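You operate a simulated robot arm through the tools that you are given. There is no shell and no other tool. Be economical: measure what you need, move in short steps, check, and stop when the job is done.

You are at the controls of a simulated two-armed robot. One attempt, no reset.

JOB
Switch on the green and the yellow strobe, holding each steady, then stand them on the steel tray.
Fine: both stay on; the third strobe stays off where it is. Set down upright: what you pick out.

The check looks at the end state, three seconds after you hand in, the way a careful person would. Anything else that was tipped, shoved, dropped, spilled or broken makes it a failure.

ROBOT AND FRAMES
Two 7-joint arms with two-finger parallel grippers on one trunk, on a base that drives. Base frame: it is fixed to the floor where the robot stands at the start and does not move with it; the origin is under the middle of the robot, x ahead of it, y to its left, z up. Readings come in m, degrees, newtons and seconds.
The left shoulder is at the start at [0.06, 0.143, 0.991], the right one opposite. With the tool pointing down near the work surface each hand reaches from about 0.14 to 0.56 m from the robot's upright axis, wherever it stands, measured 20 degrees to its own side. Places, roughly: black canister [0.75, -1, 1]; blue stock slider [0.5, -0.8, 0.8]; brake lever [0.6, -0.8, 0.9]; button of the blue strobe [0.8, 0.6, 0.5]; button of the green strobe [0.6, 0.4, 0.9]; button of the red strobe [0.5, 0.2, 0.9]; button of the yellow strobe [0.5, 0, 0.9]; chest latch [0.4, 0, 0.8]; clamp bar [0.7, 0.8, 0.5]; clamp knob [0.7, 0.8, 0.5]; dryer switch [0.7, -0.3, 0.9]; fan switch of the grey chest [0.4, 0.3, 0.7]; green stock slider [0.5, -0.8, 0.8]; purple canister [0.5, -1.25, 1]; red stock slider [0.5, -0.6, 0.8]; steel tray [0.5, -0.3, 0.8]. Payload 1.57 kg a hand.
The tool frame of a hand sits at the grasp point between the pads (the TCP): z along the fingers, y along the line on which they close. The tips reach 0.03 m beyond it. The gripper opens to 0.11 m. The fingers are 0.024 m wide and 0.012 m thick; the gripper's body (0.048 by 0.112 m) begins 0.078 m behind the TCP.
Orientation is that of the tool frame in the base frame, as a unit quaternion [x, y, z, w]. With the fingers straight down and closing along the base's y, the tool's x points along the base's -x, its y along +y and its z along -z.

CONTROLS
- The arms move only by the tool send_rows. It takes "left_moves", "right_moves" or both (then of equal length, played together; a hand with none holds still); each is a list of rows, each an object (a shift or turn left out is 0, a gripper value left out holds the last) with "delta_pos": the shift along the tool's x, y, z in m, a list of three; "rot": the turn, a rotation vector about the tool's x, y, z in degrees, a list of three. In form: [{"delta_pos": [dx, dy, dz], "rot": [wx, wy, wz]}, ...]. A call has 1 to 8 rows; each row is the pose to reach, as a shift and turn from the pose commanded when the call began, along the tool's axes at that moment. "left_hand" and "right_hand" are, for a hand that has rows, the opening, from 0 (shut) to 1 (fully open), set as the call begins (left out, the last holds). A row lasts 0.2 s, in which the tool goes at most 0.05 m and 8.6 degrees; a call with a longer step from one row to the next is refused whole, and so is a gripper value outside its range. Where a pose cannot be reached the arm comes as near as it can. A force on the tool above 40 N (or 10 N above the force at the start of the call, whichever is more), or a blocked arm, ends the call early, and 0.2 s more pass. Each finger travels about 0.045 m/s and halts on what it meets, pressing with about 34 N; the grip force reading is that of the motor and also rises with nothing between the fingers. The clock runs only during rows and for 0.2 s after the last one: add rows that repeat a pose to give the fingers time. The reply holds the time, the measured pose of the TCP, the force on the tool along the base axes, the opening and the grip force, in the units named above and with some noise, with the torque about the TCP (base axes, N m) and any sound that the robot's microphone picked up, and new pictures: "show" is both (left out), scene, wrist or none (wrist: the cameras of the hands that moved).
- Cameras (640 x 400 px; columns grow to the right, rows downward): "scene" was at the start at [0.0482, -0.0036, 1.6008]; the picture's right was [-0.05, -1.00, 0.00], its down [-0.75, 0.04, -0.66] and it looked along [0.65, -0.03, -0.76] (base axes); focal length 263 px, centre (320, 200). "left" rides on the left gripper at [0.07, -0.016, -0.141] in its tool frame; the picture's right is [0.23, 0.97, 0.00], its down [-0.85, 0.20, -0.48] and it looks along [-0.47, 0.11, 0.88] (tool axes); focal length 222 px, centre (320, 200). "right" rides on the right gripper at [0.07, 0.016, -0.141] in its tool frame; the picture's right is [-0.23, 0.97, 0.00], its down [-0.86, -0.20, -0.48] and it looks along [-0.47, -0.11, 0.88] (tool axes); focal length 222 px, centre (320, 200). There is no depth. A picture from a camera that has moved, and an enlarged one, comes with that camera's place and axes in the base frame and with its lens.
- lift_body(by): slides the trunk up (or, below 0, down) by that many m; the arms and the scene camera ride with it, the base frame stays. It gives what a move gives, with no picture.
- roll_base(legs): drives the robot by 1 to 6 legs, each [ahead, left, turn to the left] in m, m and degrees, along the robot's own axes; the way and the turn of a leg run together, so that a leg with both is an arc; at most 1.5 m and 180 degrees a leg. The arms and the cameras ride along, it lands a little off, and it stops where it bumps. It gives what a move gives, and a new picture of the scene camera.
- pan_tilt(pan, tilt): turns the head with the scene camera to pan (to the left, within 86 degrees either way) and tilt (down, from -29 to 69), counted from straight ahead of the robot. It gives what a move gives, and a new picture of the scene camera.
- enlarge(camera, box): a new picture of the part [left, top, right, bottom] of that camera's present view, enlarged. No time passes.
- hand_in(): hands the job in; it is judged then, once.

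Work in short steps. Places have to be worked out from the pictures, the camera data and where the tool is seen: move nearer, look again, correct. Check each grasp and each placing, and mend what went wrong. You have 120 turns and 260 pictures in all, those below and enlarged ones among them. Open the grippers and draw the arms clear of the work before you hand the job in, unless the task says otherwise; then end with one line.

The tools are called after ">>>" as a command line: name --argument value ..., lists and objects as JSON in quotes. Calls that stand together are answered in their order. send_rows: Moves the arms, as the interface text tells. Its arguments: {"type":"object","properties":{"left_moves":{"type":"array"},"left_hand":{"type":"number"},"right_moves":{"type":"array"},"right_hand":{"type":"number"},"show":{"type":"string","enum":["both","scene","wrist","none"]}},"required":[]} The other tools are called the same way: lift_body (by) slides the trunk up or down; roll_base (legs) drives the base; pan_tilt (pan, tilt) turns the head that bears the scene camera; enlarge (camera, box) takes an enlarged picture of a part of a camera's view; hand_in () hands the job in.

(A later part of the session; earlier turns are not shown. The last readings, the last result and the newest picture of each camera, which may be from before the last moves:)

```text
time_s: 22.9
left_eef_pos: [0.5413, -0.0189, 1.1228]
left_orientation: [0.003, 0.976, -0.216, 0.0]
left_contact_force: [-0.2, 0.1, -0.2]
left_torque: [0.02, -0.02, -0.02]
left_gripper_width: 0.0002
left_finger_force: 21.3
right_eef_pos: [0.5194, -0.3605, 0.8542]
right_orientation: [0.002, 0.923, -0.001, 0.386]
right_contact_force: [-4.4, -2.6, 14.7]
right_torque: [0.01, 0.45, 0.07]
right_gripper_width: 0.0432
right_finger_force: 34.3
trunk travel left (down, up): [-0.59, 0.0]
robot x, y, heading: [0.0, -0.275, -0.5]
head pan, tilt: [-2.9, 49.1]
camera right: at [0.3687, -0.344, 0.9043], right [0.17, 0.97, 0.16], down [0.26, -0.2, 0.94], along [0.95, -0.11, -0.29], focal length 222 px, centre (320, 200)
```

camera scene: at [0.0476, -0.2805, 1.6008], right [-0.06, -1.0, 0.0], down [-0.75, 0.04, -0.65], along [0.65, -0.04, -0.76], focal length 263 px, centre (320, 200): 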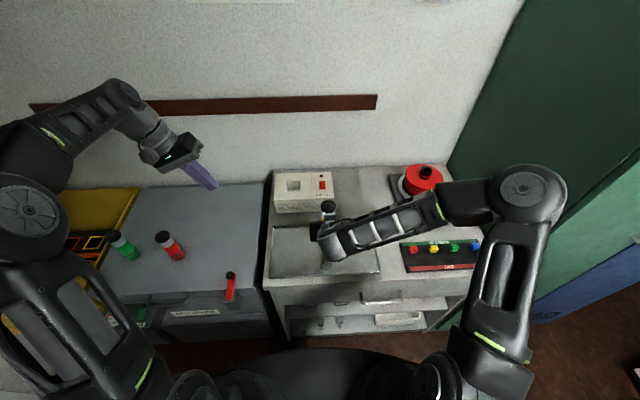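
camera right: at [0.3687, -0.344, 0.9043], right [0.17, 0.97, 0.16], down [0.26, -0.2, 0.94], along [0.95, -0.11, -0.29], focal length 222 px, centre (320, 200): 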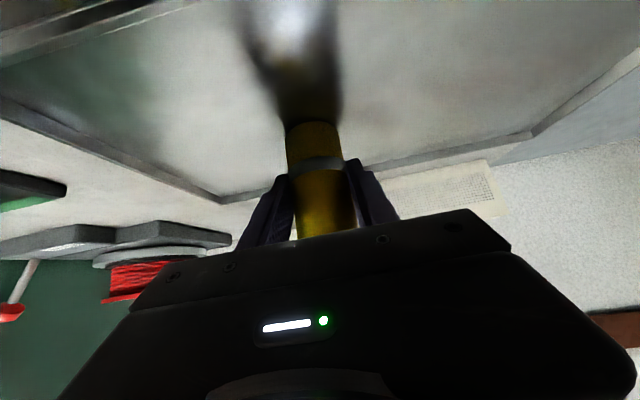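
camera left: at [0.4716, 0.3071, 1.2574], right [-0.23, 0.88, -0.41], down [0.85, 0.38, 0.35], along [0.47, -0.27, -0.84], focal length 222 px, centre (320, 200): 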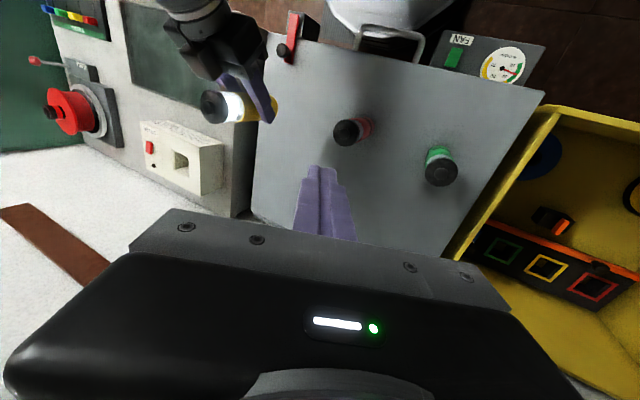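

The foot is down (about 15 N). I relieve it by 1.5 mm and open the hand.

>>> send_rows --right_moves '[{"delta_pos": [-0.001, 0, -0.001]}, {"delta_pos": [-0.001, 0, -0.001]}]' --show "none"

>>> send_rows --right_moves '[{"delta_pos": [0, 0, 0]}, {"delta_pos": [0, 0, 0]}, {"delta_pos": [0, 0, 0]}, {"delta_pos": [0, 0, 0]}, {"delta_pos": [0, 0, 0]}]' --right_hand 1 --show "wrist"

```text
time_s: 23.5
left_eef_pos: [0.5417, -0.0178, 1.1215]
left_orientation: [0.002, 0.976, -0.217, 0.001]
left_contact_force: [0.0, -0.6, -1.0]
left_torque: [-0.01, 0.04, 0.0]
left_gripper_width: 0.0
left_finger_force: 20.9
right_eef_pos: [0.5191, -0.361, 0.855]
right_orientation: [0.003, 0.924, -0.001, 0.383]
right_contact_force: [0.2, -2.0, 7.7]
right_torque: [0.07, 0.03, -0.01]
right_gripper_width: 0.0433
right_finger_force: 33.6
trunk travel left (down, up): [-0.59, 0.0]
robot x, y, heading: [-0.0009, -0.2744, -0.4]
head pan, tilt: [-2.9, 49.1]
```

```text
time_s: 24.7
left_eef_pos: [0.5416, -0.0176, 1.1229]
left_orientation: [0.003, 0.976, -0.217, 0.0]
left_contact_force: [1.1, -0.3, 0.5]
left_torque: [0.04, -0.03, 0.02]
left_gripper_width: 0.0
left_finger_force: 21.3
right_eef_pos: [0.5196, -0.3624, 0.8559]
right_orientation: [0.002, 0.924, -0.001, 0.383]
right_contact_force: [0.2, -0.3, -0.1]
right_torque: [0.01, -0.01, -0.04]
right_gripper_width: 0.11
right_finger_force: 0.1
trunk travel left (down, up): [-0.59, 0.0]
robot x, y, heading: [-0.0014, -0.2759, -0.2]
head pan, tilt: [-2.9, 49.1]
camera right: at [0.369, -0.3438, 0.9047], right [0.17, 0.97, 0.16], down [0.27, -0.2, 0.94], along [0.95, -0.11, -0.29], focal length 222 px, centre (320, 200)
```

right: 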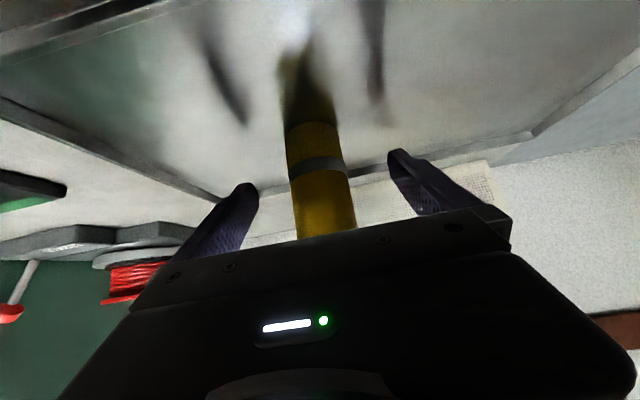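

Yellow is free and standing. I retreat along the finger axis, back and up.

>>> send_rows --right_moves '[{"delta_pos": [0, 0, -0.03]}, {"delta_pos": [0, 0, -0.07]}, {"delta_pos": [0, 0, -0.11]}, {"delta_pos": [-0.02, 0, -0.15]}, {"delta_pos": [-0.04, 0, -0.18]}, {"delta_pos": [-0.04, 0, -0.18]}]'

>>> enlarge --camera "scene" --box '[250, 180, 410, 280]'

```text
time_s: 26.1
left_eef_pos: [0.543, -0.0178, 1.1219]
left_orientation: [0.003, 0.976, -0.216, 0.0]
left_contact_force: [0.0, -0.1, -0.6]
left_torque: [0.0, 0.03, -0.01]
left_gripper_width: 0.0
left_finger_force: 21.5
right_eef_pos: [0.445, -0.3464, 1.0153]
right_orientation: [0.003, 0.924, -0.001, 0.381]
right_contact_force: [-0.5, 0.8, 0.4]
right_torque: [-0.01, 0.01, 0.0]
right_gripper_width: 0.11
right_finger_force: 0.1
right hand out of reach, approached as far as the arm can: row 3, 4, 5, 6
trunk travel left (down, up): [-0.59, 0.0]
robot x, y, heading: [0.0001, -0.2748, -0.8]
head pan, tilt: [-2.9, 49.1]
camera scene: at [0.0483, -0.2793, 1.6007], right [-0.06, -1.0, 0.0], down [-0.75, 0.04, -0.65], along [0.65, -0.04, -0.76], focal length 263 px, centre (320, 200)
camera right: at [0.2947, -0.329, 1.0647], right [0.17, 0.97, 0.16], down [0.27, -0.2, 0.94], along [0.95, -0.11, -0.29], focal length 222 px, centre (320, 200)
```

scene: 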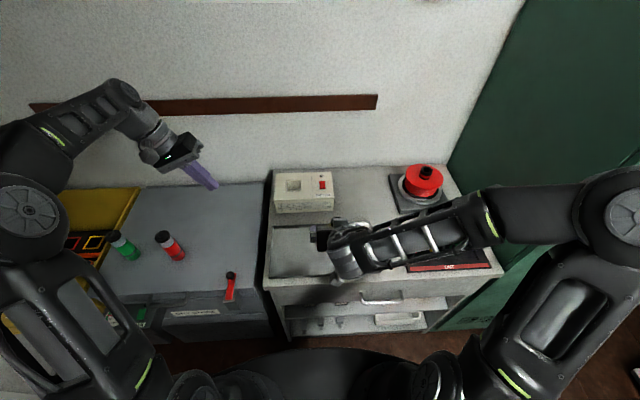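
right: 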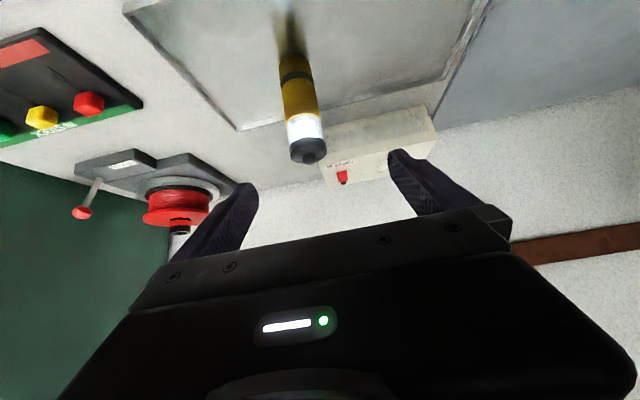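

```text
4.00 times, centred on (330, 230) of scene
camera zoom: at [0.0483, -0.2793, 1.6007], right [-0.06, -1.0, 0.0], down [-0.75, 0.04, -0.65], along [0.65, -0.04, -0.76], focal length 1051 px, centre (280, 80)
```

zoom: 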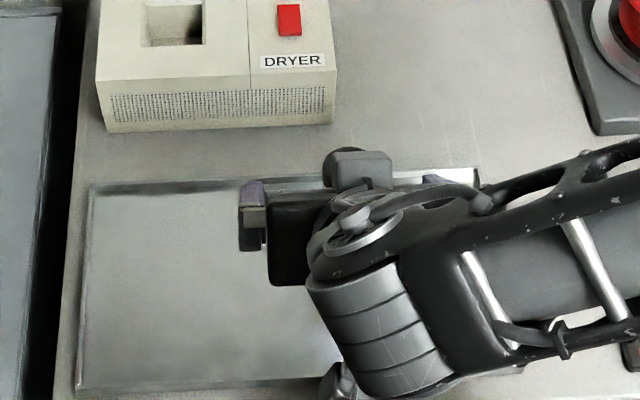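

Yellow stands lit on the tray. Before driving left to the green strobe, I pan the head left to see what is there.

>>> pan_tilt --pan 45 --tilt 40

>>> enlarge --camera "right" --box '[220, 20, 420, 180]'

```text
time_s: 27.3
left_eef_pos: [0.5422, -0.0181, 1.1228]
left_orientation: [0.002, 0.976, -0.216, -0.001]
left_contact_force: [0.5, -0.7, 0.2]
left_torque: [0.01, -0.02, -0.01]
left_gripper_width: 0.0
left_finger_force: 21.6
right_eef_pos: [0.4451, -0.3472, 1.0153]
right_orientation: [0.003, 0.924, -0.002, 0.381]
right_contact_force: [-0.4, -0.5, 0.6]
right_torque: [-0.02, -0.04, 0.0]
right_gripper_width: 0.1103
right_finger_force: 0.0
trunk travel left (down, up): [-0.59, 0.0]
robot x, y, heading: [0.0014, -0.2775, -0.6]
head pan, tilt: [45.0, 40.0]
camera scene: at [0.0303, -0.2152, 1.6137], right [0.7, -0.71, 0.0], down [-0.46, -0.45, -0.77], along [0.55, 0.54, -0.64], focal length 263 px, centre (320, 200)
```

scene: 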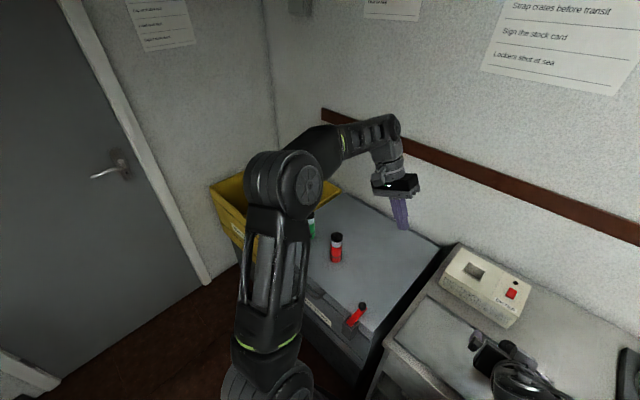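

```text
2.50 times, centred on (320, 100) of right
camera zoom: at [0.2944, -0.329, 1.0647], right [0.17, 0.97, 0.16], down [0.27, -0.2, 0.94], along [0.95, -0.12, -0.29], focal length 555 px, centre (320, 450)
```

zoom: 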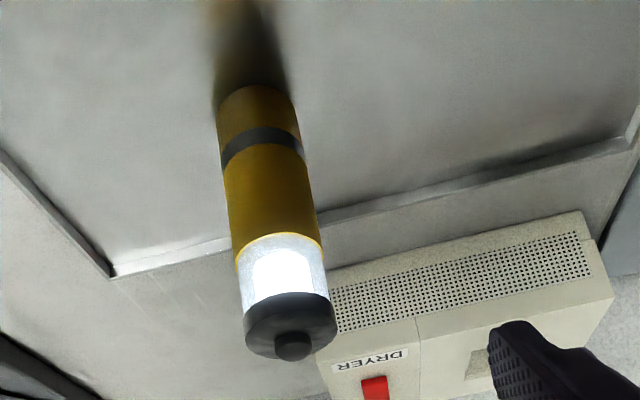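

The left wall is near y ≈ 1.0. I draw the left hand inward first so its elbow keeps clear, then drive left about 0.55 m.

>>> send_rows --left_moves '[{"delta_pos": [0, -0.03, 0.014]}, {"delta_pos": [0, -0.06, 0.028]}, {"delta_pos": [0, -0.09, 0.042]}, {"delta_pos": [0, -0.09, 0.042]}]' --show "none"

>>> roll_base --legs '[[0, 0.3, 0]]'

```text
time_s: 28.3
left_eef_pos: [0.5389, -0.1184, 1.1232]
left_orientation: [0.002, 0.976, -0.216, -0.001]
left_contact_force: [0.8, 0.3, -0.9]
left_torque: [-0.01, -0.01, 0.01]
left_gripper_width: 0.0002
left_finger_force: 21.7
right_eef_pos: [0.4448, -0.3457, 1.0155]
right_orientation: [0.002, 0.924, -0.001, 0.382]
right_contact_force: [0.1, -0.3, 0.4]
right_torque: [-0.02, 0.0, -0.05]
right_gripper_width: 0.11
right_finger_force: 0.0
trunk travel left (down, up): [-0.59, 0.0]
robot x, y, heading: [-0.0016, -0.2762, -0.4]
head pan, tilt: [45.0, 40.0]
```

```text
time_s: 30.4
left_eef_pos: [0.5443, 0.1834, 1.1247]
left_orientation: [0.008, 0.976, -0.216, -0.001]
left_contact_force: [-0.7, 0.1, 0.2]
left_torque: [-0.03, -0.02, 0.03]
left_gripper_width: 0.0
left_finger_force: 21.0
right_eef_pos: [0.4481, -0.0448, 1.0151]
right_orientation: [0.007, 0.924, -0.004, 0.382]
right_contact_force: [-0.6, -0.5, 0.2]
right_torque: [0.02, -0.02, -0.07]
right_gripper_width: 0.1099
right_finger_force: 0.0
trunk travel left (down, up): [-0.59, 0.0]
robot x, y, heading: [0.0011, 0.0311, -0.7]
head pan, tilt: [45.0, 40.0]
camera scene: at [0.034, 0.0909, 1.6137], right [0.7, -0.72, 0.0], down [-0.46, -0.45, -0.77], along [0.55, 0.53, -0.64], focal length 263 px, centre (320, 200)
```

scene: 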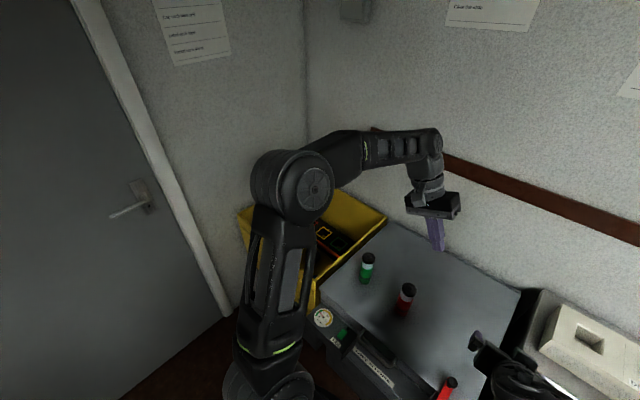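

Plenty of room: the elbow is at y ≈ 0.4 and the wall near 1.0. I drive the remaining 0.25 m, correct the heading, and restore the head.

>>> roll_base --legs '[[0, 0.25, 0.7]]'

>>> pan_tilt --pan 0 --tilt 49

```text
time_s: 32.2
left_eef_pos: [0.5459, 0.4321, 1.1234]
left_orientation: [0.005, 0.976, -0.217, -0.002]
left_contact_force: [-1.0, -0.6, -0.2]
left_torque: [-0.04, -0.02, 0.01]
left_gripper_width: 0.0
left_finger_force: 21.6
right_eef_pos: [0.4505, 0.2026, 1.0137]
right_orientation: [0.004, 0.924, -0.002, 0.382]
right_contact_force: [0.2, 1.4, 0.4]
right_torque: [0.0, 0.01, -0.02]
right_gripper_width: 0.11
right_finger_force: 0.0
trunk travel left (down, up): [-0.59, 0.0]
robot x, y, heading: [0.0037, 0.2759, -0.6]
head pan, tilt: [45.0, 40.0]
camera scene: at [0.0364, 0.3369, 1.6136], right [0.7, -0.71, 0.0], down [-0.46, -0.45, -0.77], along [0.55, 0.54, -0.64], focal length 263 px, centre (320, 200)
```

scene: 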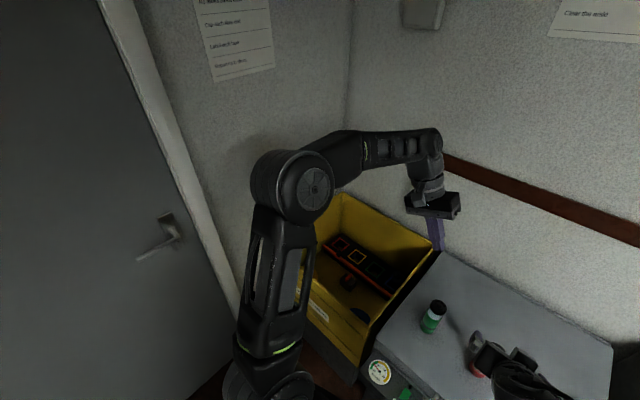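

```text
time_s: 33.3
left_eef_pos: [0.5468, 0.4309, 1.1238]
left_orientation: [0.003, 0.976, -0.217, -0.001]
left_contact_force: [0.3, 0.0, 0.5]
left_torque: [-0.03, -0.02, -0.01]
left_gripper_width: 0.0
left_finger_force: 21.1
right_eef_pos: [0.4511, 0.2033, 1.015]
right_orientation: [0.004, 0.924, -0.003, 0.382]
right_contact_force: [-0.6, -0.3, 0.8]
right_torque: [-0.04, 0.04, 0.07]
right_gripper_width: 0.1101
right_finger_force: 0.1
trunk travel left (down, up): [-0.59, 0.0]
robot x, y, heading: [0.0042, 0.2759, -0.4]
head pan, tilt: [0.0, 49.0]
camera scene: at [0.0537, 0.2752, 1.6009], right [-0.01, -1.0, 0.0], down [-0.75, 0.01, -0.66], along [0.66, -0.01, -0.75], focal length 263 px, centre (320, 200)
```

scene: 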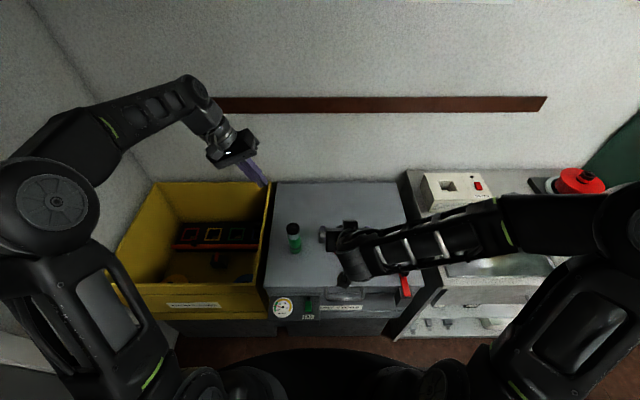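

Now I locate green with the fixed scene and both wrist views.

>>> enlarge --camera "scene" --box '[250, 200, 370, 275]'

>>> enlarge --camera "right" --box '[240, 0, 640, 250]'

>>> enlarge --camera "left" --box '[200, 0, 440, 150]'

```text
5.33 times, centred on (310, 238) of scene
camera zoom: at [0.0537, 0.2752, 1.6009], right [-0.01, -1.0, 0.0], down [-0.75, 0.01, -0.66], along [0.66, -0.01, -0.75], focal length 1401 px, centre (373, 0)
```

zoom: 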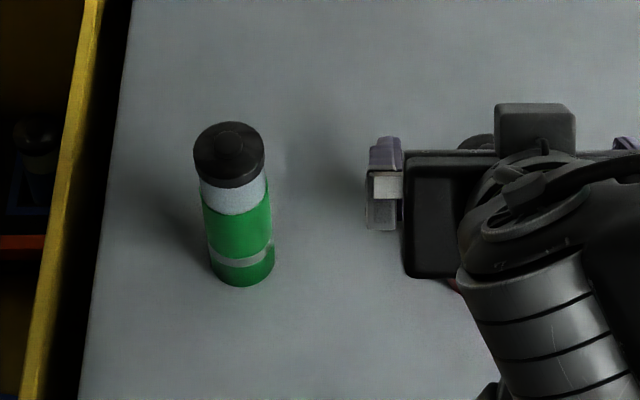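

```text
1.60 times, centred on (440, 125) of right
camera zoom: at [0.3003, 0.2208, 1.0647], right [0.17, 0.97, 0.16], down [0.27, -0.2, 0.94], along [0.95, -0.12, -0.29], focal length 355 px, centre (128, 320)
```

zoom: 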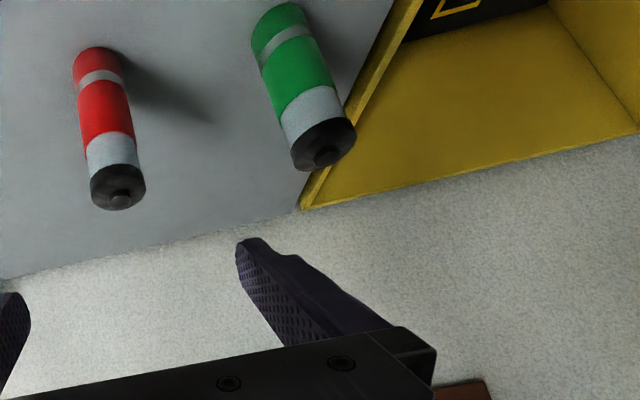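

```text
2.67 times, centred on (320, 75) of left
camera zoom: at [0.4768, 0.4774, 1.2586], right [-0.22, 0.88, -0.41], down [0.86, 0.38, 0.35], along [0.46, -0.28, -0.84], focal length 592 px, centre (320, 533)
```

zoom: 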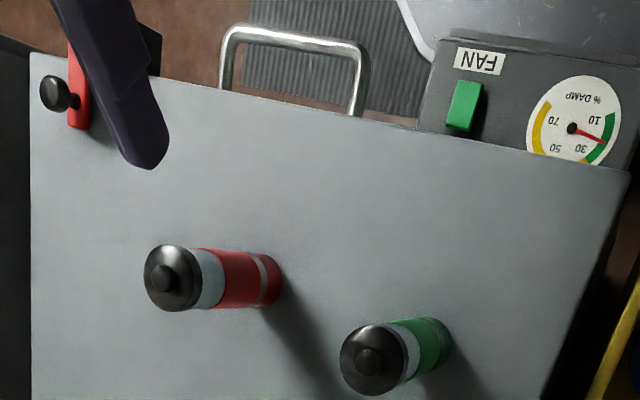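

Green's button is at about (0.547, 0.358, 0.893). I bring the right hand across at its current height, in line with green.

>>> send_rows --right_moves '[{"delta_pos": [0, 0.03, 0]}, {"delta_pos": [0, 0.06, 0]}, {"delta_pos": [0, 0.09, 0]}, {"delta_pos": [0, 0.12, 0]}, {"delta_pos": [0, 0.155, 0]}, {"delta_pos": [0, 0.155, 0]}]' --show "wrist"

```text
time_s: 34.7
left_eef_pos: [0.5461, 0.43, 1.1231]
left_orientation: [0.004, 0.976, -0.217, 0.0]
left_contact_force: [-0.8, -0.1, 0.0]
left_torque: [0.01, 0.01, -0.03]
left_gripper_width: 0.0
left_finger_force: 21.6
right_eef_pos: [0.453, 0.3542, 1.014]
right_orientation: [0.005, 0.924, -0.002, 0.382]
right_contact_force: [-0.9, 0.0, -0.1]
right_torque: [-0.01, -0.01, -0.02]
right_gripper_width: 0.1102
right_finger_force: 0.0
trunk travel left (down, up): [-0.59, 0.0]
robot x, y, heading: [0.0079, 0.2749, -0.5]
head pan, tilt: [0.0, 49.0]
camera right: at [0.3016, 0.3736, 1.0634], right [0.17, 0.97, 0.16], down [0.27, -0.2, 0.94], along [0.95, -0.12, -0.29], focal length 222 px, centre (320, 200)
```

right: 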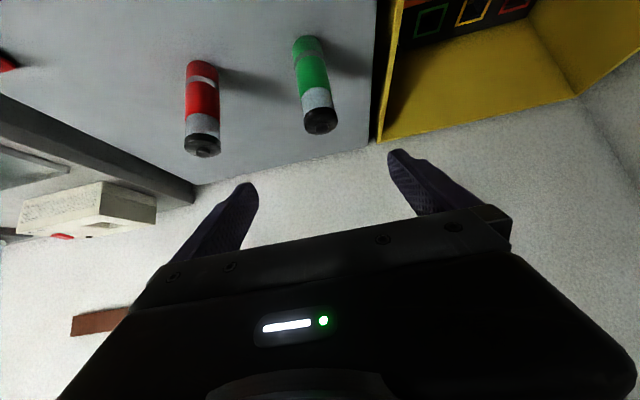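

In line. I lower to the pre-grasp pose.

>>> send_rows --right_moves '[{"delta_pos": [0.026, 0.002, 0.03]}, {"delta_pos": [0.052, 0.004, 0.06]}, {"delta_pos": [0.078, 0.004, 0.09]}, {"delta_pos": [0.078, 0.004, 0.09]}]' --show "wrist"

```text
time_s: 35.7
left_eef_pos: [0.5457, 0.4306, 1.1234]
left_orientation: [0.004, 0.976, -0.217, -0.001]
left_contact_force: [0.4, -0.2, 0.6]
left_torque: [0.0, -0.02, 0.02]
left_gripper_width: 0.0
left_finger_force: 21.6
right_eef_pos: [0.4611, 0.3592, 0.8947]
right_orientation: [0.004, 0.924, -0.002, 0.381]
right_contact_force: [0.5, 0.5, -0.1]
right_torque: [-0.01, 0.01, -0.02]
right_gripper_width: 0.11
right_finger_force: 0.0
trunk travel left (down, up): [-0.59, 0.0]
robot x, y, heading: [0.0052, 0.2799, -0.5]
head pan, tilt: [0.0, 49.0]
camera right: at [0.3105, 0.3785, 0.9459], right [0.17, 0.97, 0.16], down [0.27, -0.2, 0.94], along [0.95, -0.12, -0.29], focal length 222 px, centre (320, 200)
```

right: 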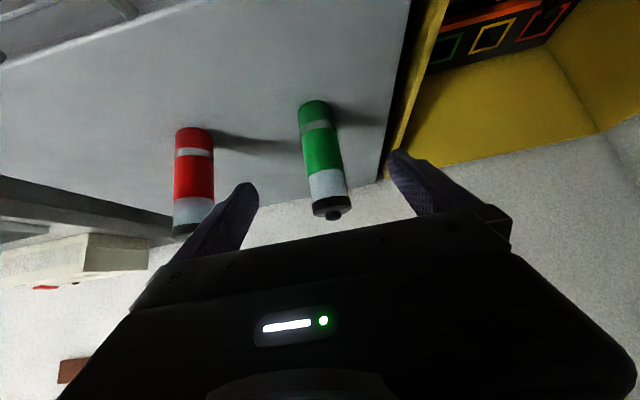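

The view matches the one before the yellow grasp. I advance along the finger axis.

>>> send_rows --right_moves '[{"delta_pos": [0.001, 0.0, 0.03]}, {"delta_pos": [0.001, 0.0, 0.06]}, {"delta_pos": [0.002, 0.0, 0.09]}, {"delta_pos": [0.002, 0.0, 0.122]}, {"delta_pos": [0.002, 0.0, 0.122]}]' --show "wrist"

```text
time_s: 36.9
left_eef_pos: [0.5451, 0.4321, 1.1239]
left_orientation: [0.004, 0.976, -0.216, 0.0]
left_contact_force: [-0.4, 0.0, 0.2]
left_torque: [0.01, -0.01, -0.01]
left_gripper_width: 0.0
left_finger_force: 21.2
right_eef_pos: [0.545, 0.3597, 0.8095]
right_orientation: [0.004, 0.924, -0.003, 0.382]
right_contact_force: [0.2, 0.8, -0.2]
right_torque: [0.03, -0.02, -0.01]
right_gripper_width: 0.1099
right_finger_force: 0.1
trunk travel left (down, up): [-0.59, 0.0]
robot x, y, heading: [0.0064, 0.2755, -0.4]
head pan, tilt: [0.0, 49.0]
camera right: at [0.3933, 0.377, 0.8584], right [0.17, 0.97, 0.16], down [0.27, -0.2, 0.94], along [0.95, -0.12, -0.29], focal length 222 px, centre (320, 200)
```

right: 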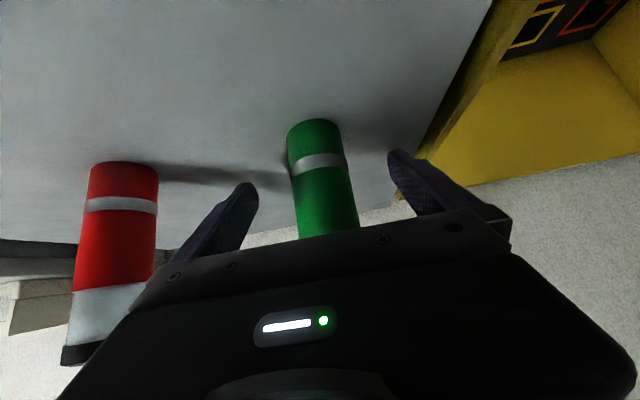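

Green is centred between the fingers. I close.

>>> send_rows --right_moves '[{"delta_pos": [0, 0, 0]}, {"delta_pos": [0, 0, 0]}, {"delta_pos": [0, 0, 0]}, {"delta_pos": [0, 0, 0]}, {"delta_pos": [0, 0, 0]}, {"delta_pos": [0, 0, 0]}]' --right_hand 0 --show "none"

>>> enlarge --camera "scene" --box '[240, 190, 400, 290]'

>>> enlarge --camera "left" --box '[200, 0, 440, 150]'

```text
time_s: 38.3
left_eef_pos: [0.546, 0.4324, 1.124]
left_orientation: [0.004, 0.976, -0.217, 0.0]
left_contact_force: [-0.2, 0.1, 0.5]
left_torque: [-0.03, 0.02, 0.01]
left_gripper_width: 0.0
left_finger_force: 21.4
right_eef_pos: [0.5453, 0.3599, 0.8083]
right_orientation: [0.004, 0.924, -0.002, 0.382]
right_contact_force: [-0.9, 1.3, 0.6]
right_torque: [0.13, 0.0, -0.01]
right_gripper_width: 0.0433
right_finger_force: 32.9
trunk travel left (down, up): [-0.59, 0.0]
robot x, y, heading: [0.0055, 0.2758, -0.4]
head pan, tilt: [0.0, 49.0]
```

```text
4.00 times, centred on (320, 240) of scene
camera zoom: at [0.0537, 0.2753, 1.6009], right [-0.01, -1.0, 0.0], down [-0.75, 0.01, -0.66], along [0.66, -0.01, -0.75], focal length 1051 px, centre (320, 40)
```

zoom: 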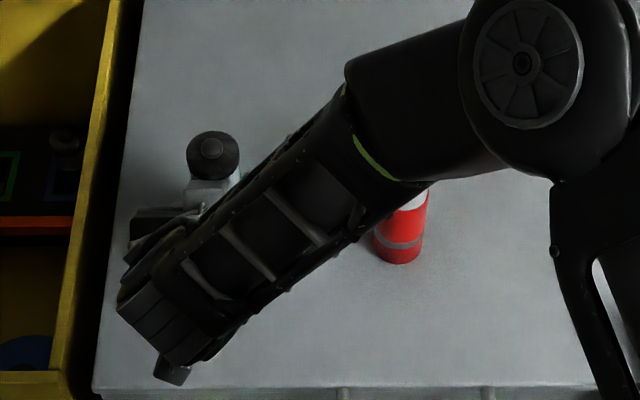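

```text
2.67 times, centred on (320, 75) of left
camera zoom: at [0.4768, 0.4776, 1.2585], right [-0.22, 0.88, -0.41], down [0.86, 0.38, 0.35], along [0.46, -0.28, -0.84], focal length 592 px, centre (320, 533)
```

zoom: 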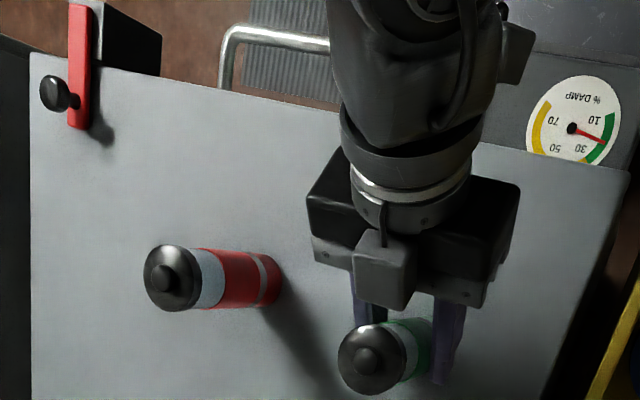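

Green is held, and the red strobe is untouched beneath the forearm. I bring the left fingers down over green's button.

>>> send_rows --left_moves '[{"delta_pos": [-0.001, 0.003, 0.037]}, {"delta_pos": [-0.003, 0.006, 0.074]}, {"delta_pos": [-0.004, 0.0087, 0.11]}, {"delta_pos": [-0.004, 0.013, 0.14]}, {"delta_pos": [-0.004, 0.018, 0.168]}, {"delta_pos": [-0.004, 0.018, 0.168]}]' --show "scene"

>>> enlarge --camera "left" --box '[240, 80, 400, 180]'

>>> enlarge --camera "scene" --box '[250, 200, 330, 250]'

```text
time_s: 39.7
left_eef_pos: [0.551, 0.3774, 0.9622]
left_orientation: [0.004, 0.976, -0.217, -0.001]
left_contact_force: [0.2, 0.1, 0.2]
left_torque: [-0.01, 0.0, -0.01]
left_gripper_width: 0.0
left_finger_force: 21.5
right_eef_pos: [0.5437, 0.36, 0.8098]
right_orientation: [0.004, 0.924, -0.002, 0.382]
right_contact_force: [0.4, 0.1, 0.3]
right_torque: [0.03, 0.01, -0.06]
right_gripper_width: 0.0435
right_finger_force: 34.0
trunk travel left (down, up): [-0.59, 0.0]
robot x, y, heading: [0.0086, 0.2737, -0.4]
head pan, tilt: [0.0, 49.0]
camera scene: at [0.0537, 0.2753, 1.6009], right [-0.01, -1.0, 0.0], down [-0.75, 0.01, -0.66], along [0.66, -0.01, -0.75], focal length 263 px, centre (320, 200)
```

scene: 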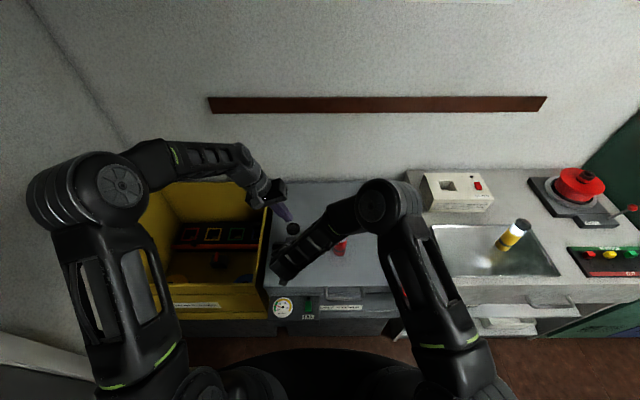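

```text
4.00 times, centred on (320, 130) of left
camera zoom: at [0.4813, 0.4227, 1.0971], right [-0.22, 0.88, -0.41], down [0.86, 0.38, 0.35], along [0.46, -0.28, -0.84], focal length 888 px, centre (320, 480)
```

zoom: 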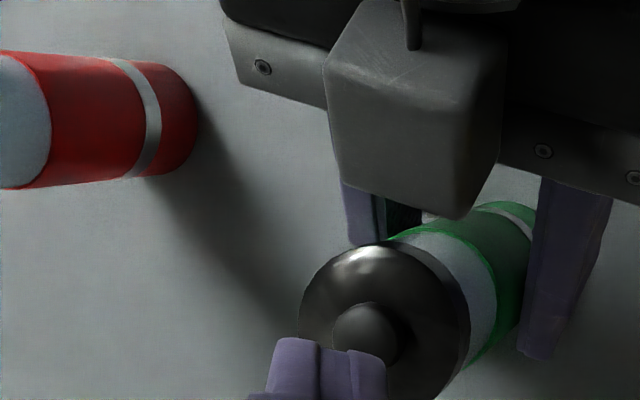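

```text
8.00 times, centred on (290, 225) of scene
camera zoom: at [0.0537, 0.2753, 1.6009], right [-0.01, -1.0, 0.0], down [-0.75, 0.01, -0.66], along [0.66, -0.01, -0.75], focal length 2101 px, centre (560, 0)
```

zoom: 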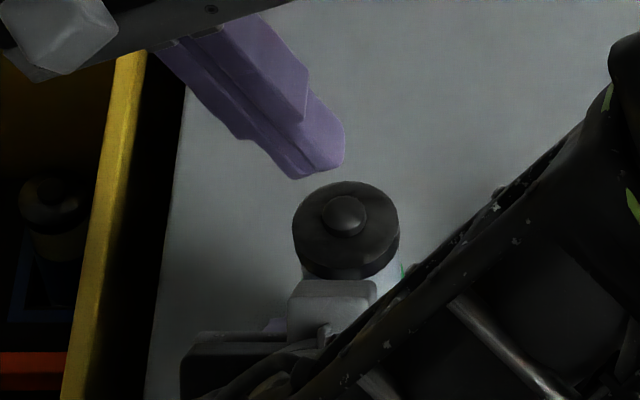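

The button is about at (0.5495, 0.357). I go to about 1 cm above it with the same offset that worked for yellow, and check.

>>> send_rows --left_moves '[{"delta_pos": [0.001, -0.001, 0.014]}, {"delta_pos": [0.001, -0.001, 0.027]}, {"delta_pos": [0.001, -0.001, 0.027]}]' --show "none"

>>> enlarge --camera "left" --box '[240, 80, 400, 180]'

>>> enlarge --camera "scene" --box '[250, 200, 330, 250]'

```text
time_s: 40.5
left_eef_pos: [0.5476, 0.3641, 0.9378]
left_orientation: [0.005, 0.976, -0.217, -0.001]
left_contact_force: [0.0, 0.5, 0.4]
left_torque: [0.03, 0.04, 0.02]
left_gripper_width: 0.0002
left_finger_force: 21.1
right_eef_pos: [0.5438, 0.3587, 0.8093]
right_orientation: [0.005, 0.924, -0.003, 0.381]
right_contact_force: [0.8, -0.1, 0.7]
right_torque: [-0.06, -0.03, -0.05]
right_gripper_width: 0.0432
right_finger_force: 33.9
trunk travel left (down, up): [-0.59, 0.0]
robot x, y, heading: [0.0066, 0.2779, -0.2]
head pan, tilt: [0.0, 49.0]
```

```text
4.00 times, centred on (320, 130) of left
camera zoom: at [0.4796, 0.4097, 1.073], right [-0.22, 0.88, -0.41], down [0.86, 0.38, 0.35], along [0.46, -0.28, -0.84], focal length 888 px, centre (320, 480)
```

zoom: 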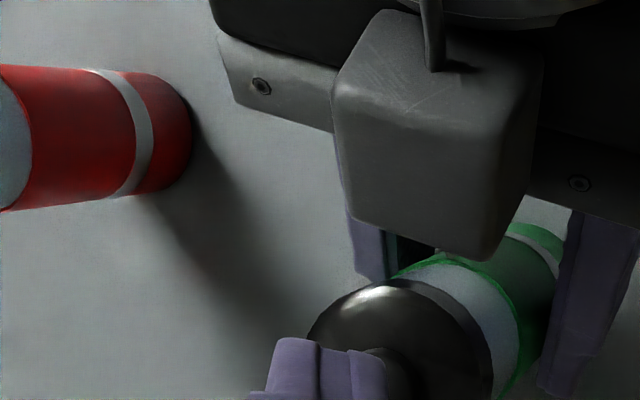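

```text
8.00 times, centred on (290, 225) of scene
camera zoom: at [0.0537, 0.2752, 1.6009], right [-0.01, -1.0, 0.0], down [-0.75, 0.01, -0.66], along [0.66, -0.01, -0.75], focal length 2101 px, centre (560, 0)
```

zoom: 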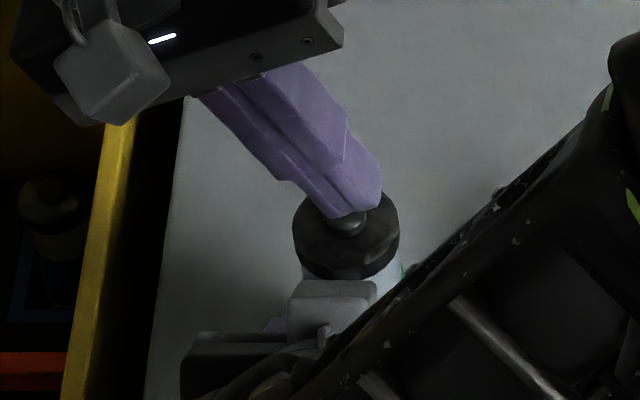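

Very similar to the yellow geometry, about 2–3 mm to the right of it. I nudge that and press down as before.

>>> send_rows --left_moves '[{"delta_pos": [0, 0.0039, 0.0037]}, {"delta_pos": [0, 0.0052, 0.0064]}, {"delta_pos": [0, 0.006, 0.0082]}, {"delta_pos": [0, 0.0069, 0.01]}, {"delta_pos": [0, 0.0077, 0.0118]}]' --show "none"

>>> enlarge --camera "scene" --box '[250, 200, 330, 250]'

```text
time_s: 41.7
left_eef_pos: [0.5482, 0.3676, 0.9251]
left_orientation: [0.004, 0.976, -0.216, 0.0]
left_contact_force: [-1.3, 1.6, 1.8]
left_torque: [0.03, 0.05, 0.0]
left_gripper_width: 0.0
left_finger_force: 21.3
right_eef_pos: [0.5436, 0.3602, 0.8095]
right_orientation: [0.005, 0.924, -0.002, 0.382]
right_contact_force: [1.6, -0.4, 0.5]
right_torque: [0.16, 0.1, -0.02]
right_gripper_width: 0.0434
right_finger_force: 33.9
trunk travel left (down, up): [-0.59, 0.0]
robot x, y, heading: [0.0061, 0.2777, -0.5]
head pan, tilt: [0.0, 49.0]
heard: click
```

```text
8.00 times, centred on (290, 225) of scene
camera zoom: at [0.0536, 0.2753, 1.6009], right [-0.01, -1.0, 0.0], down [-0.75, 0.01, -0.66], along [0.66, -0.01, -0.75], focal length 2101 px, centre (560, 0)
```

zoom: 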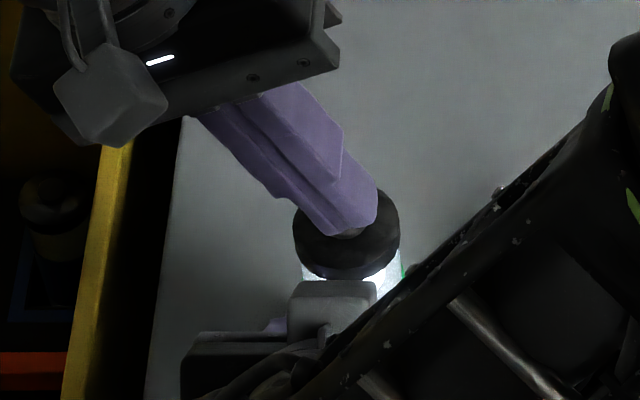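

A click was heard and green's band is bright. I back the left hand off straight up and then away.

>>> send_rows --left_moves '[{"delta_pos": [0, -0.0085, -0.018]}, {"delta_pos": [0, -0.02, -0.045]}, {"delta_pos": [0, -0.03, -0.085]}, {"delta_pos": [0, -0.02, -0.125]}, {"delta_pos": [0, 0.0, -0.165]}, {"delta_pos": [0, 0.02, -0.2]}, {"delta_pos": [0, 0.02, -0.2]}]' --show "wrist"

>>> enlarge --camera "scene" --box '[250, 190, 410, 290]'

```text
time_s: 43.3
left_eef_pos: [0.5509, 0.4705, 1.0996]
left_orientation: [0.005, 0.976, -0.217, 0.0]
left_contact_force: [-0.8, 0.0, 0.2]
left_torque: [0.02, 0.0, -0.01]
left_gripper_width: 0.0
left_finger_force: 20.9
right_eef_pos: [0.544, 0.3604, 0.8083]
right_orientation: [0.004, 0.924, -0.002, 0.382]
right_contact_force: [-0.7, -0.6, 1.2]
right_torque: [-0.09, 0.01, 0.01]
right_gripper_width: 0.0433
right_finger_force: 34.0
trunk travel left (down, up): [-0.59, 0.0]
robot x, y, heading: [0.0064, 0.2746, -1.0]
head pan, tilt: [0.0, 49.0]
camera left: at [0.482, 0.5169, 1.2341], right [-0.22, 0.88, -0.41], down [0.86, 0.38, 0.35], along [0.46, -0.28, -0.84], focal length 222 px, centre (320, 200)
```

left: 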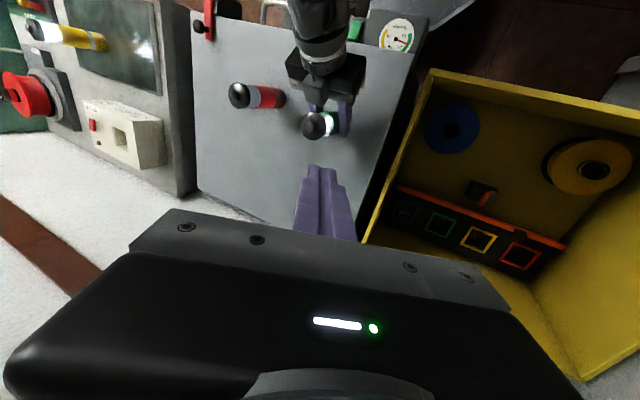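

```text
4.00 times, centred on (330, 240) of scene
camera zoom: at [0.0536, 0.2751, 1.6009], right [-0.01, -1.0, 0.0], down [-0.75, 0.01, -0.66], along [0.66, -0.01, -0.75], focal length 1051 px, centre (280, 40)
```

zoom: 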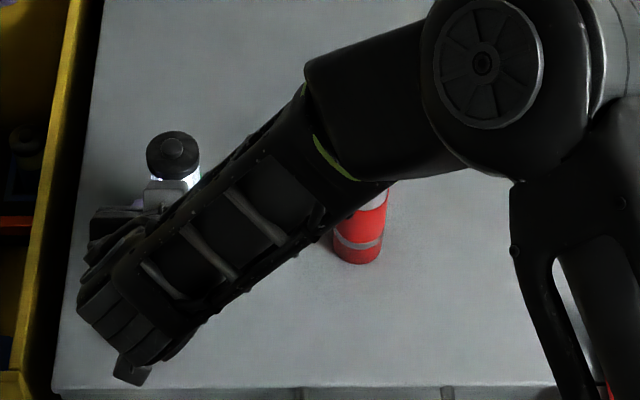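

Both strobes are lit and red is off. I lift green 20 cm so it clears the red strobe's top.

>>> send_rows --right_moves '[{"delta_pos": [-0.01, 0, -0.01]}, {"delta_pos": [-0.03, 0, -0.03]}, {"delta_pos": [-0.055, 0, -0.055]}, {"delta_pos": [-0.08, 0, -0.08]}, {"delta_pos": [-0.105, 0, -0.105]}, {"delta_pos": [-0.13, 0, -0.13]}, {"delta_pos": [-0.142, 0, -0.142]}, {"delta_pos": [-0.142, 0, -0.142]}]'

```text
time_s: 45.1
left_eef_pos: [0.5496, 0.4716, 1.0978]
left_orientation: [0.004, 0.976, -0.217, -0.001]
left_contact_force: [-0.4, 0.6, 0.2]
left_torque: [0.01, 0.03, -0.02]
left_gripper_width: 0.0
left_finger_force: 21.6
right_eef_pos: [0.5428, 0.3612, 1.0094]
right_orientation: [0.005, 0.924, -0.003, 0.382]
right_contact_force: [-0.2, 1.1, -2.5]
right_torque: [0.0, 0.0, -0.02]
right_gripper_width: 0.0431
right_finger_force: 34.0
trunk travel left (down, up): [-0.59, 0.0]
robot x, y, heading: [0.0048, 0.2772, -0.5]
head pan, tilt: [0.0, 49.0]
camera scene: at [0.0541, 0.2753, 1.6009], right [-0.01, -1.0, 0.0], down [-0.75, 0.01, -0.66], along [0.66, -0.01, -0.75], focal length 263 px, centre (320, 200)
camera right: at [0.393, 0.3788, 1.0595], right [0.17, 0.97, 0.16], down [0.27, -0.2, 0.94], along [0.95, -0.12, -0.29], focal length 222 px, centre (320, 200)
```

scene: 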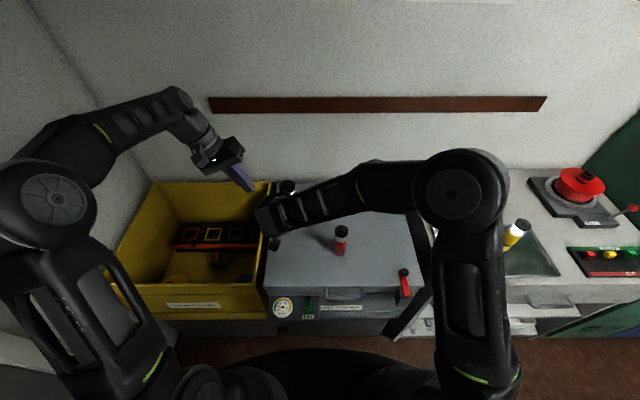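
right: 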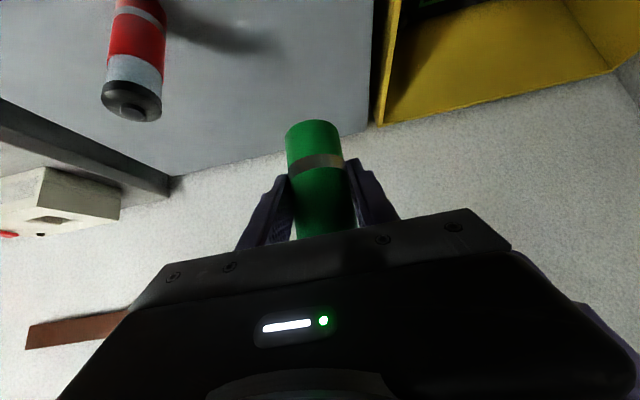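

All clear. I drive right about 0.57 m in two legs, correcting the small heading error.

>>> roll_base --legs '[[0, -0.285, 0.4], [0, -0.285, 0.2]]'

>>> enlarge --camera "scene" --box '[220, 180, 420, 305]'

>>> enlarge --camera "right" --box '[0, 0, 640, 400]'

>>> enlarge --camera "left" --box '[0, 0, 400, 250]'

```text
time_s: 48.6
left_eef_pos: [0.5477, -0.0867, 1.0978]
left_orientation: [-0.002, 0.977, -0.215, 0.0]
left_contact_force: [0.1, -0.8, 0.4]
left_torque: [0.04, 0.0, -0.02]
left_gripper_width: 0.0
left_finger_force: 21.0
right_eef_pos: [0.5413, -0.1979, 1.0092]
right_orientation: [-0.001, 0.924, 0.0, 0.382]
right_contact_force: [0.2, -0.8, -2.8]
right_torque: [0.01, 0.05, 0.01]
right_gripper_width: 0.0432
right_finger_force: 33.8
trunk travel left (down, up): [-0.59, 0.0]
robot x, y, heading: [0.0031, -0.2924, 0.4]
head pan, tilt: [0.0, 49.0]
camera scene: at [0.0526, -0.2898, 1.6009], right [0.0, -1.0, 0.0], down [-0.75, 0.0, -0.66], along [0.66, 0.0, -0.75], focal length 263 px, centre (320, 200)
```

scene: 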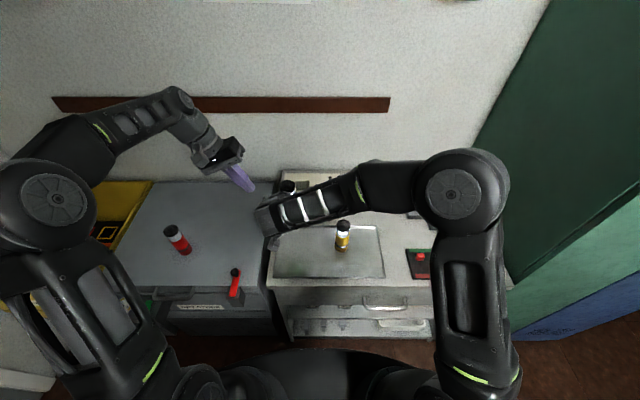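

```text
3.20 times, centred on (320, 242) of scene
camera zoom: at [0.0526, -0.2898, 1.6009], right [0.0, -1.0, 0.0], down [-0.75, 0.0, -0.66], along [0.66, 0.0, -0.75], focal length 840 px, centre (320, 64)
```

zoom: 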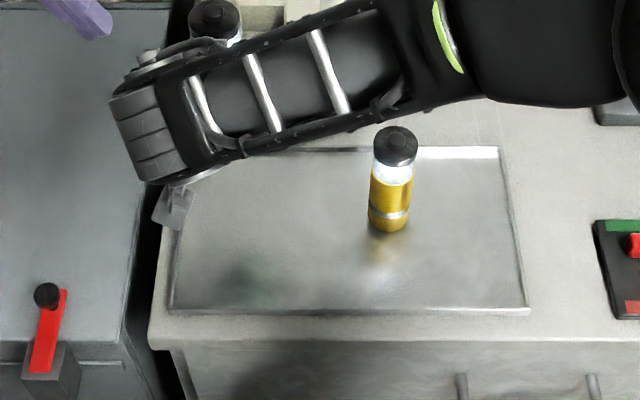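

```text
1.00 times, centred on (320, 200) of right (not enlarged: the box is as wide or as high as the picture)
camera zoom: at [0.3905, -0.1819, 1.0594], right [0.16, 0.97, 0.16], down [0.27, -0.2, 0.94], along [0.95, -0.11, -0.29], focal length 222 px, centre (320, 200)
```

zoom: 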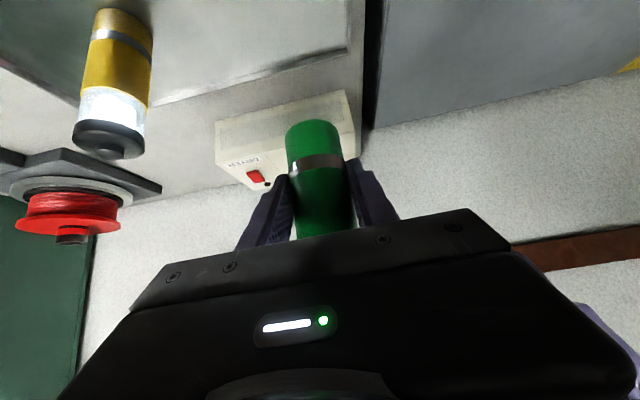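

```text
1.60 times, centred on (200, 125) of left
camera zoom: at [0.4783, -0.0432, 1.2339], right [-0.23, 0.88, -0.41], down [0.85, 0.39, 0.35], along [0.47, -0.27, -0.84], focal length 355 px, centre (512, 320)
```

zoom: 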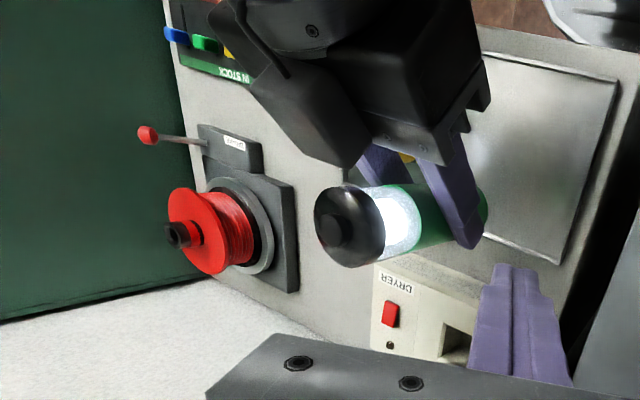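

Green hangs over the tray's left part (tray left edge y ≈ -0.143, yellow at -0.36), and the elbow is high and clear of yellow. I move to (0.505, -0.207) and lower to about 4 cm above the tray.

>>> send_rows --right_moves '[{"delta_pos": [0.022, -0.003, 0.01]}, {"delta_pos": [0.044, -0.006, 0.02]}, {"delta_pos": [0.066, -0.009, 0.031]}, {"delta_pos": [0.088, -0.009, 0.042]}, {"delta_pos": [0.103, -0.009, 0.052]}, {"delta_pos": [0.103, -0.009, 0.052]}]'

>>> enlarge --camera "left" --box '[0, 0, 400, 250]'

```text
time_s: 50.0
left_eef_pos: [0.5493, -0.0877, 1.0974]
left_orientation: [-0.002, 0.976, -0.216, 0.0]
left_contact_force: [-0.2, 0.6, 0.7]
left_torque: [0.0, 0.0, -0.03]
left_gripper_width: 0.0001
left_finger_force: 21.1
right_eef_pos: [0.5032, -0.206, 0.9003]
right_orientation: [-0.001, 0.924, 0.0, 0.382]
right_contact_force: [0.3, -0.6, -2.8]
right_torque: [-0.03, -0.01, 0.06]
right_gripper_width: 0.0433
right_finger_force: 34.4
trunk travel left (down, up): [-0.59, 0.0]
robot x, y, heading: [0.0018, -0.2904, 0.1]
head pan, tilt: [0.0, 49.0]
camera scene: at [0.0525, -0.2886, 1.6009], right [0.0, -1.0, 0.0], down [-0.75, 0.0, -0.66], along [0.66, 0.0, -0.75], focal length 263 px, centre (320, 200)
camera right: at [0.3529, -0.1903, 0.9508], right [0.16, 0.97, 0.16], down [0.27, -0.2, 0.94], along [0.95, -0.11, -0.29], focal length 222 px, centre (320, 200)
```

scene: 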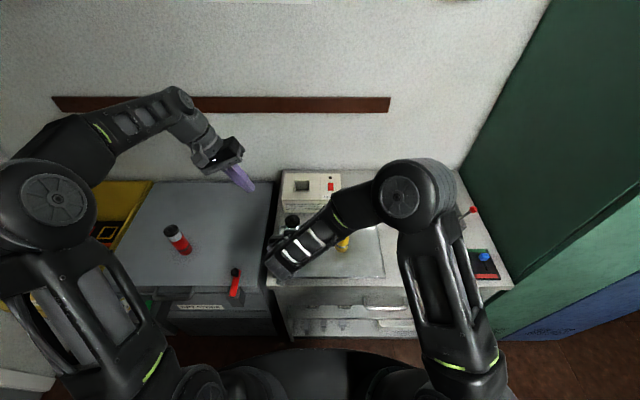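
right: 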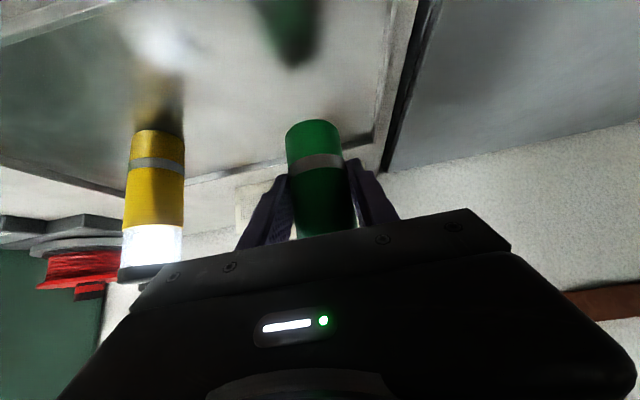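

```text
1.60 times, centred on (200, 125) of left
camera zoom: at [0.4782, -0.0424, 1.2337], right [-0.23, 0.88, -0.41], down [0.85, 0.39, 0.35], along [0.47, -0.27, -0.84], focal length 355 px, centre (512, 320)
```

zoom: 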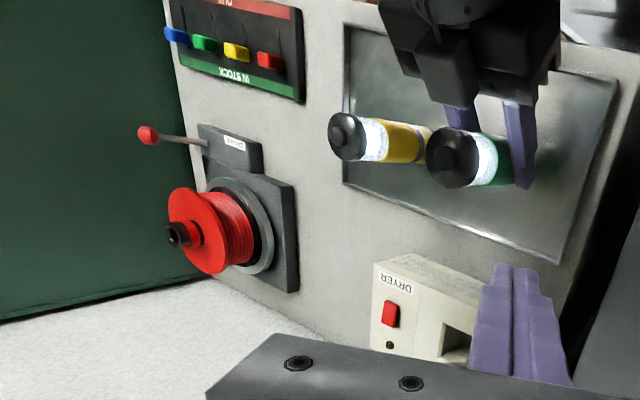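

Green is over the tray, left of yellow. I lower to just above contact.

>>> send_rows --right_moves '[{"delta_pos": [0.012, 0, 0.012]}, {"delta_pos": [0.022, 0, 0.022]}, {"delta_pos": [0.0265, 0, 0.0265]}, {"delta_pos": [0.028, 0, 0.028]}, {"delta_pos": [0.0287, 0, 0.0287]}, {"delta_pos": [0.0294, 0, 0.0294]}]' --show "wrist"

```text
time_s: 51.4
left_eef_pos: [0.5482, -0.0873, 1.0983]
left_orientation: [-0.001, 0.976, -0.217, 0.0]
left_contact_force: [-0.7, 0.6, 0.5]
left_torque: [0.01, 0.03, -0.02]
left_gripper_width: 0.0
left_finger_force: 21.4
right_eef_pos: [0.5062, -0.207, 0.8573]
right_orientation: [-0.001, 0.924, 0.0, 0.382]
right_contact_force: [-0.3, 0.1, -2.4]
right_torque: [0.0, 0.01, 0.03]
right_gripper_width: 0.0434
right_finger_force: 33.6
trunk travel left (down, up): [-0.59, 0.0]
robot x, y, heading: [0.0034, -0.2871, 0.3]
head pan, tilt: [0.0, 49.0]
camera right: at [0.3546, -0.1908, 0.9078], right [0.16, 0.97, 0.16], down [0.27, -0.2, 0.94], along [0.95, -0.11, -0.29], focal length 222 px, centre (320, 200)
```

right: 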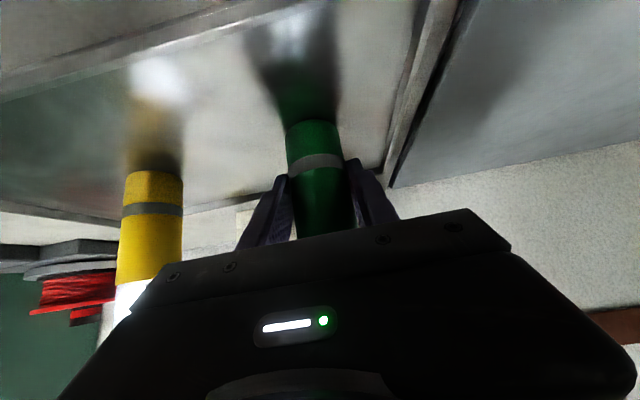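

Not yet touching. I take three more 1 mm steps.

>>> send_rows --right_moves '[{"delta_pos": [0.0007, 0, 0.0007]}, {"delta_pos": [0.0014, 0, 0.0014]}, {"delta_pos": [0.0018, 0, 0.0018]}, {"delta_pos": [0.0018, 0, 0.0018]}]' --show "none"

```text
time_s: 52.4
left_eef_pos: [0.5476, -0.0878, 1.0994]
left_orientation: [-0.002, 0.976, -0.216, 0.002]
left_contact_force: [0.9, -0.8, 0.4]
left_torque: [-0.03, -0.02, 0.01]
left_gripper_width: 0.0001
left_finger_force: 21.2
right_eef_pos: [0.5054, -0.2071, 0.8568]
right_orientation: [-0.001, 0.924, 0.0, 0.383]
right_contact_force: [2.8, -2.8, 12.0]
right_torque: [-0.24, -0.03, 0.03]
right_gripper_width: 0.0435
right_finger_force: 34.5
trunk travel left (down, up): [-0.59, 0.0]
robot x, y, heading: [0.0068, -0.2925, 0.0]
head pan, tilt: [0.0, 49.0]
```

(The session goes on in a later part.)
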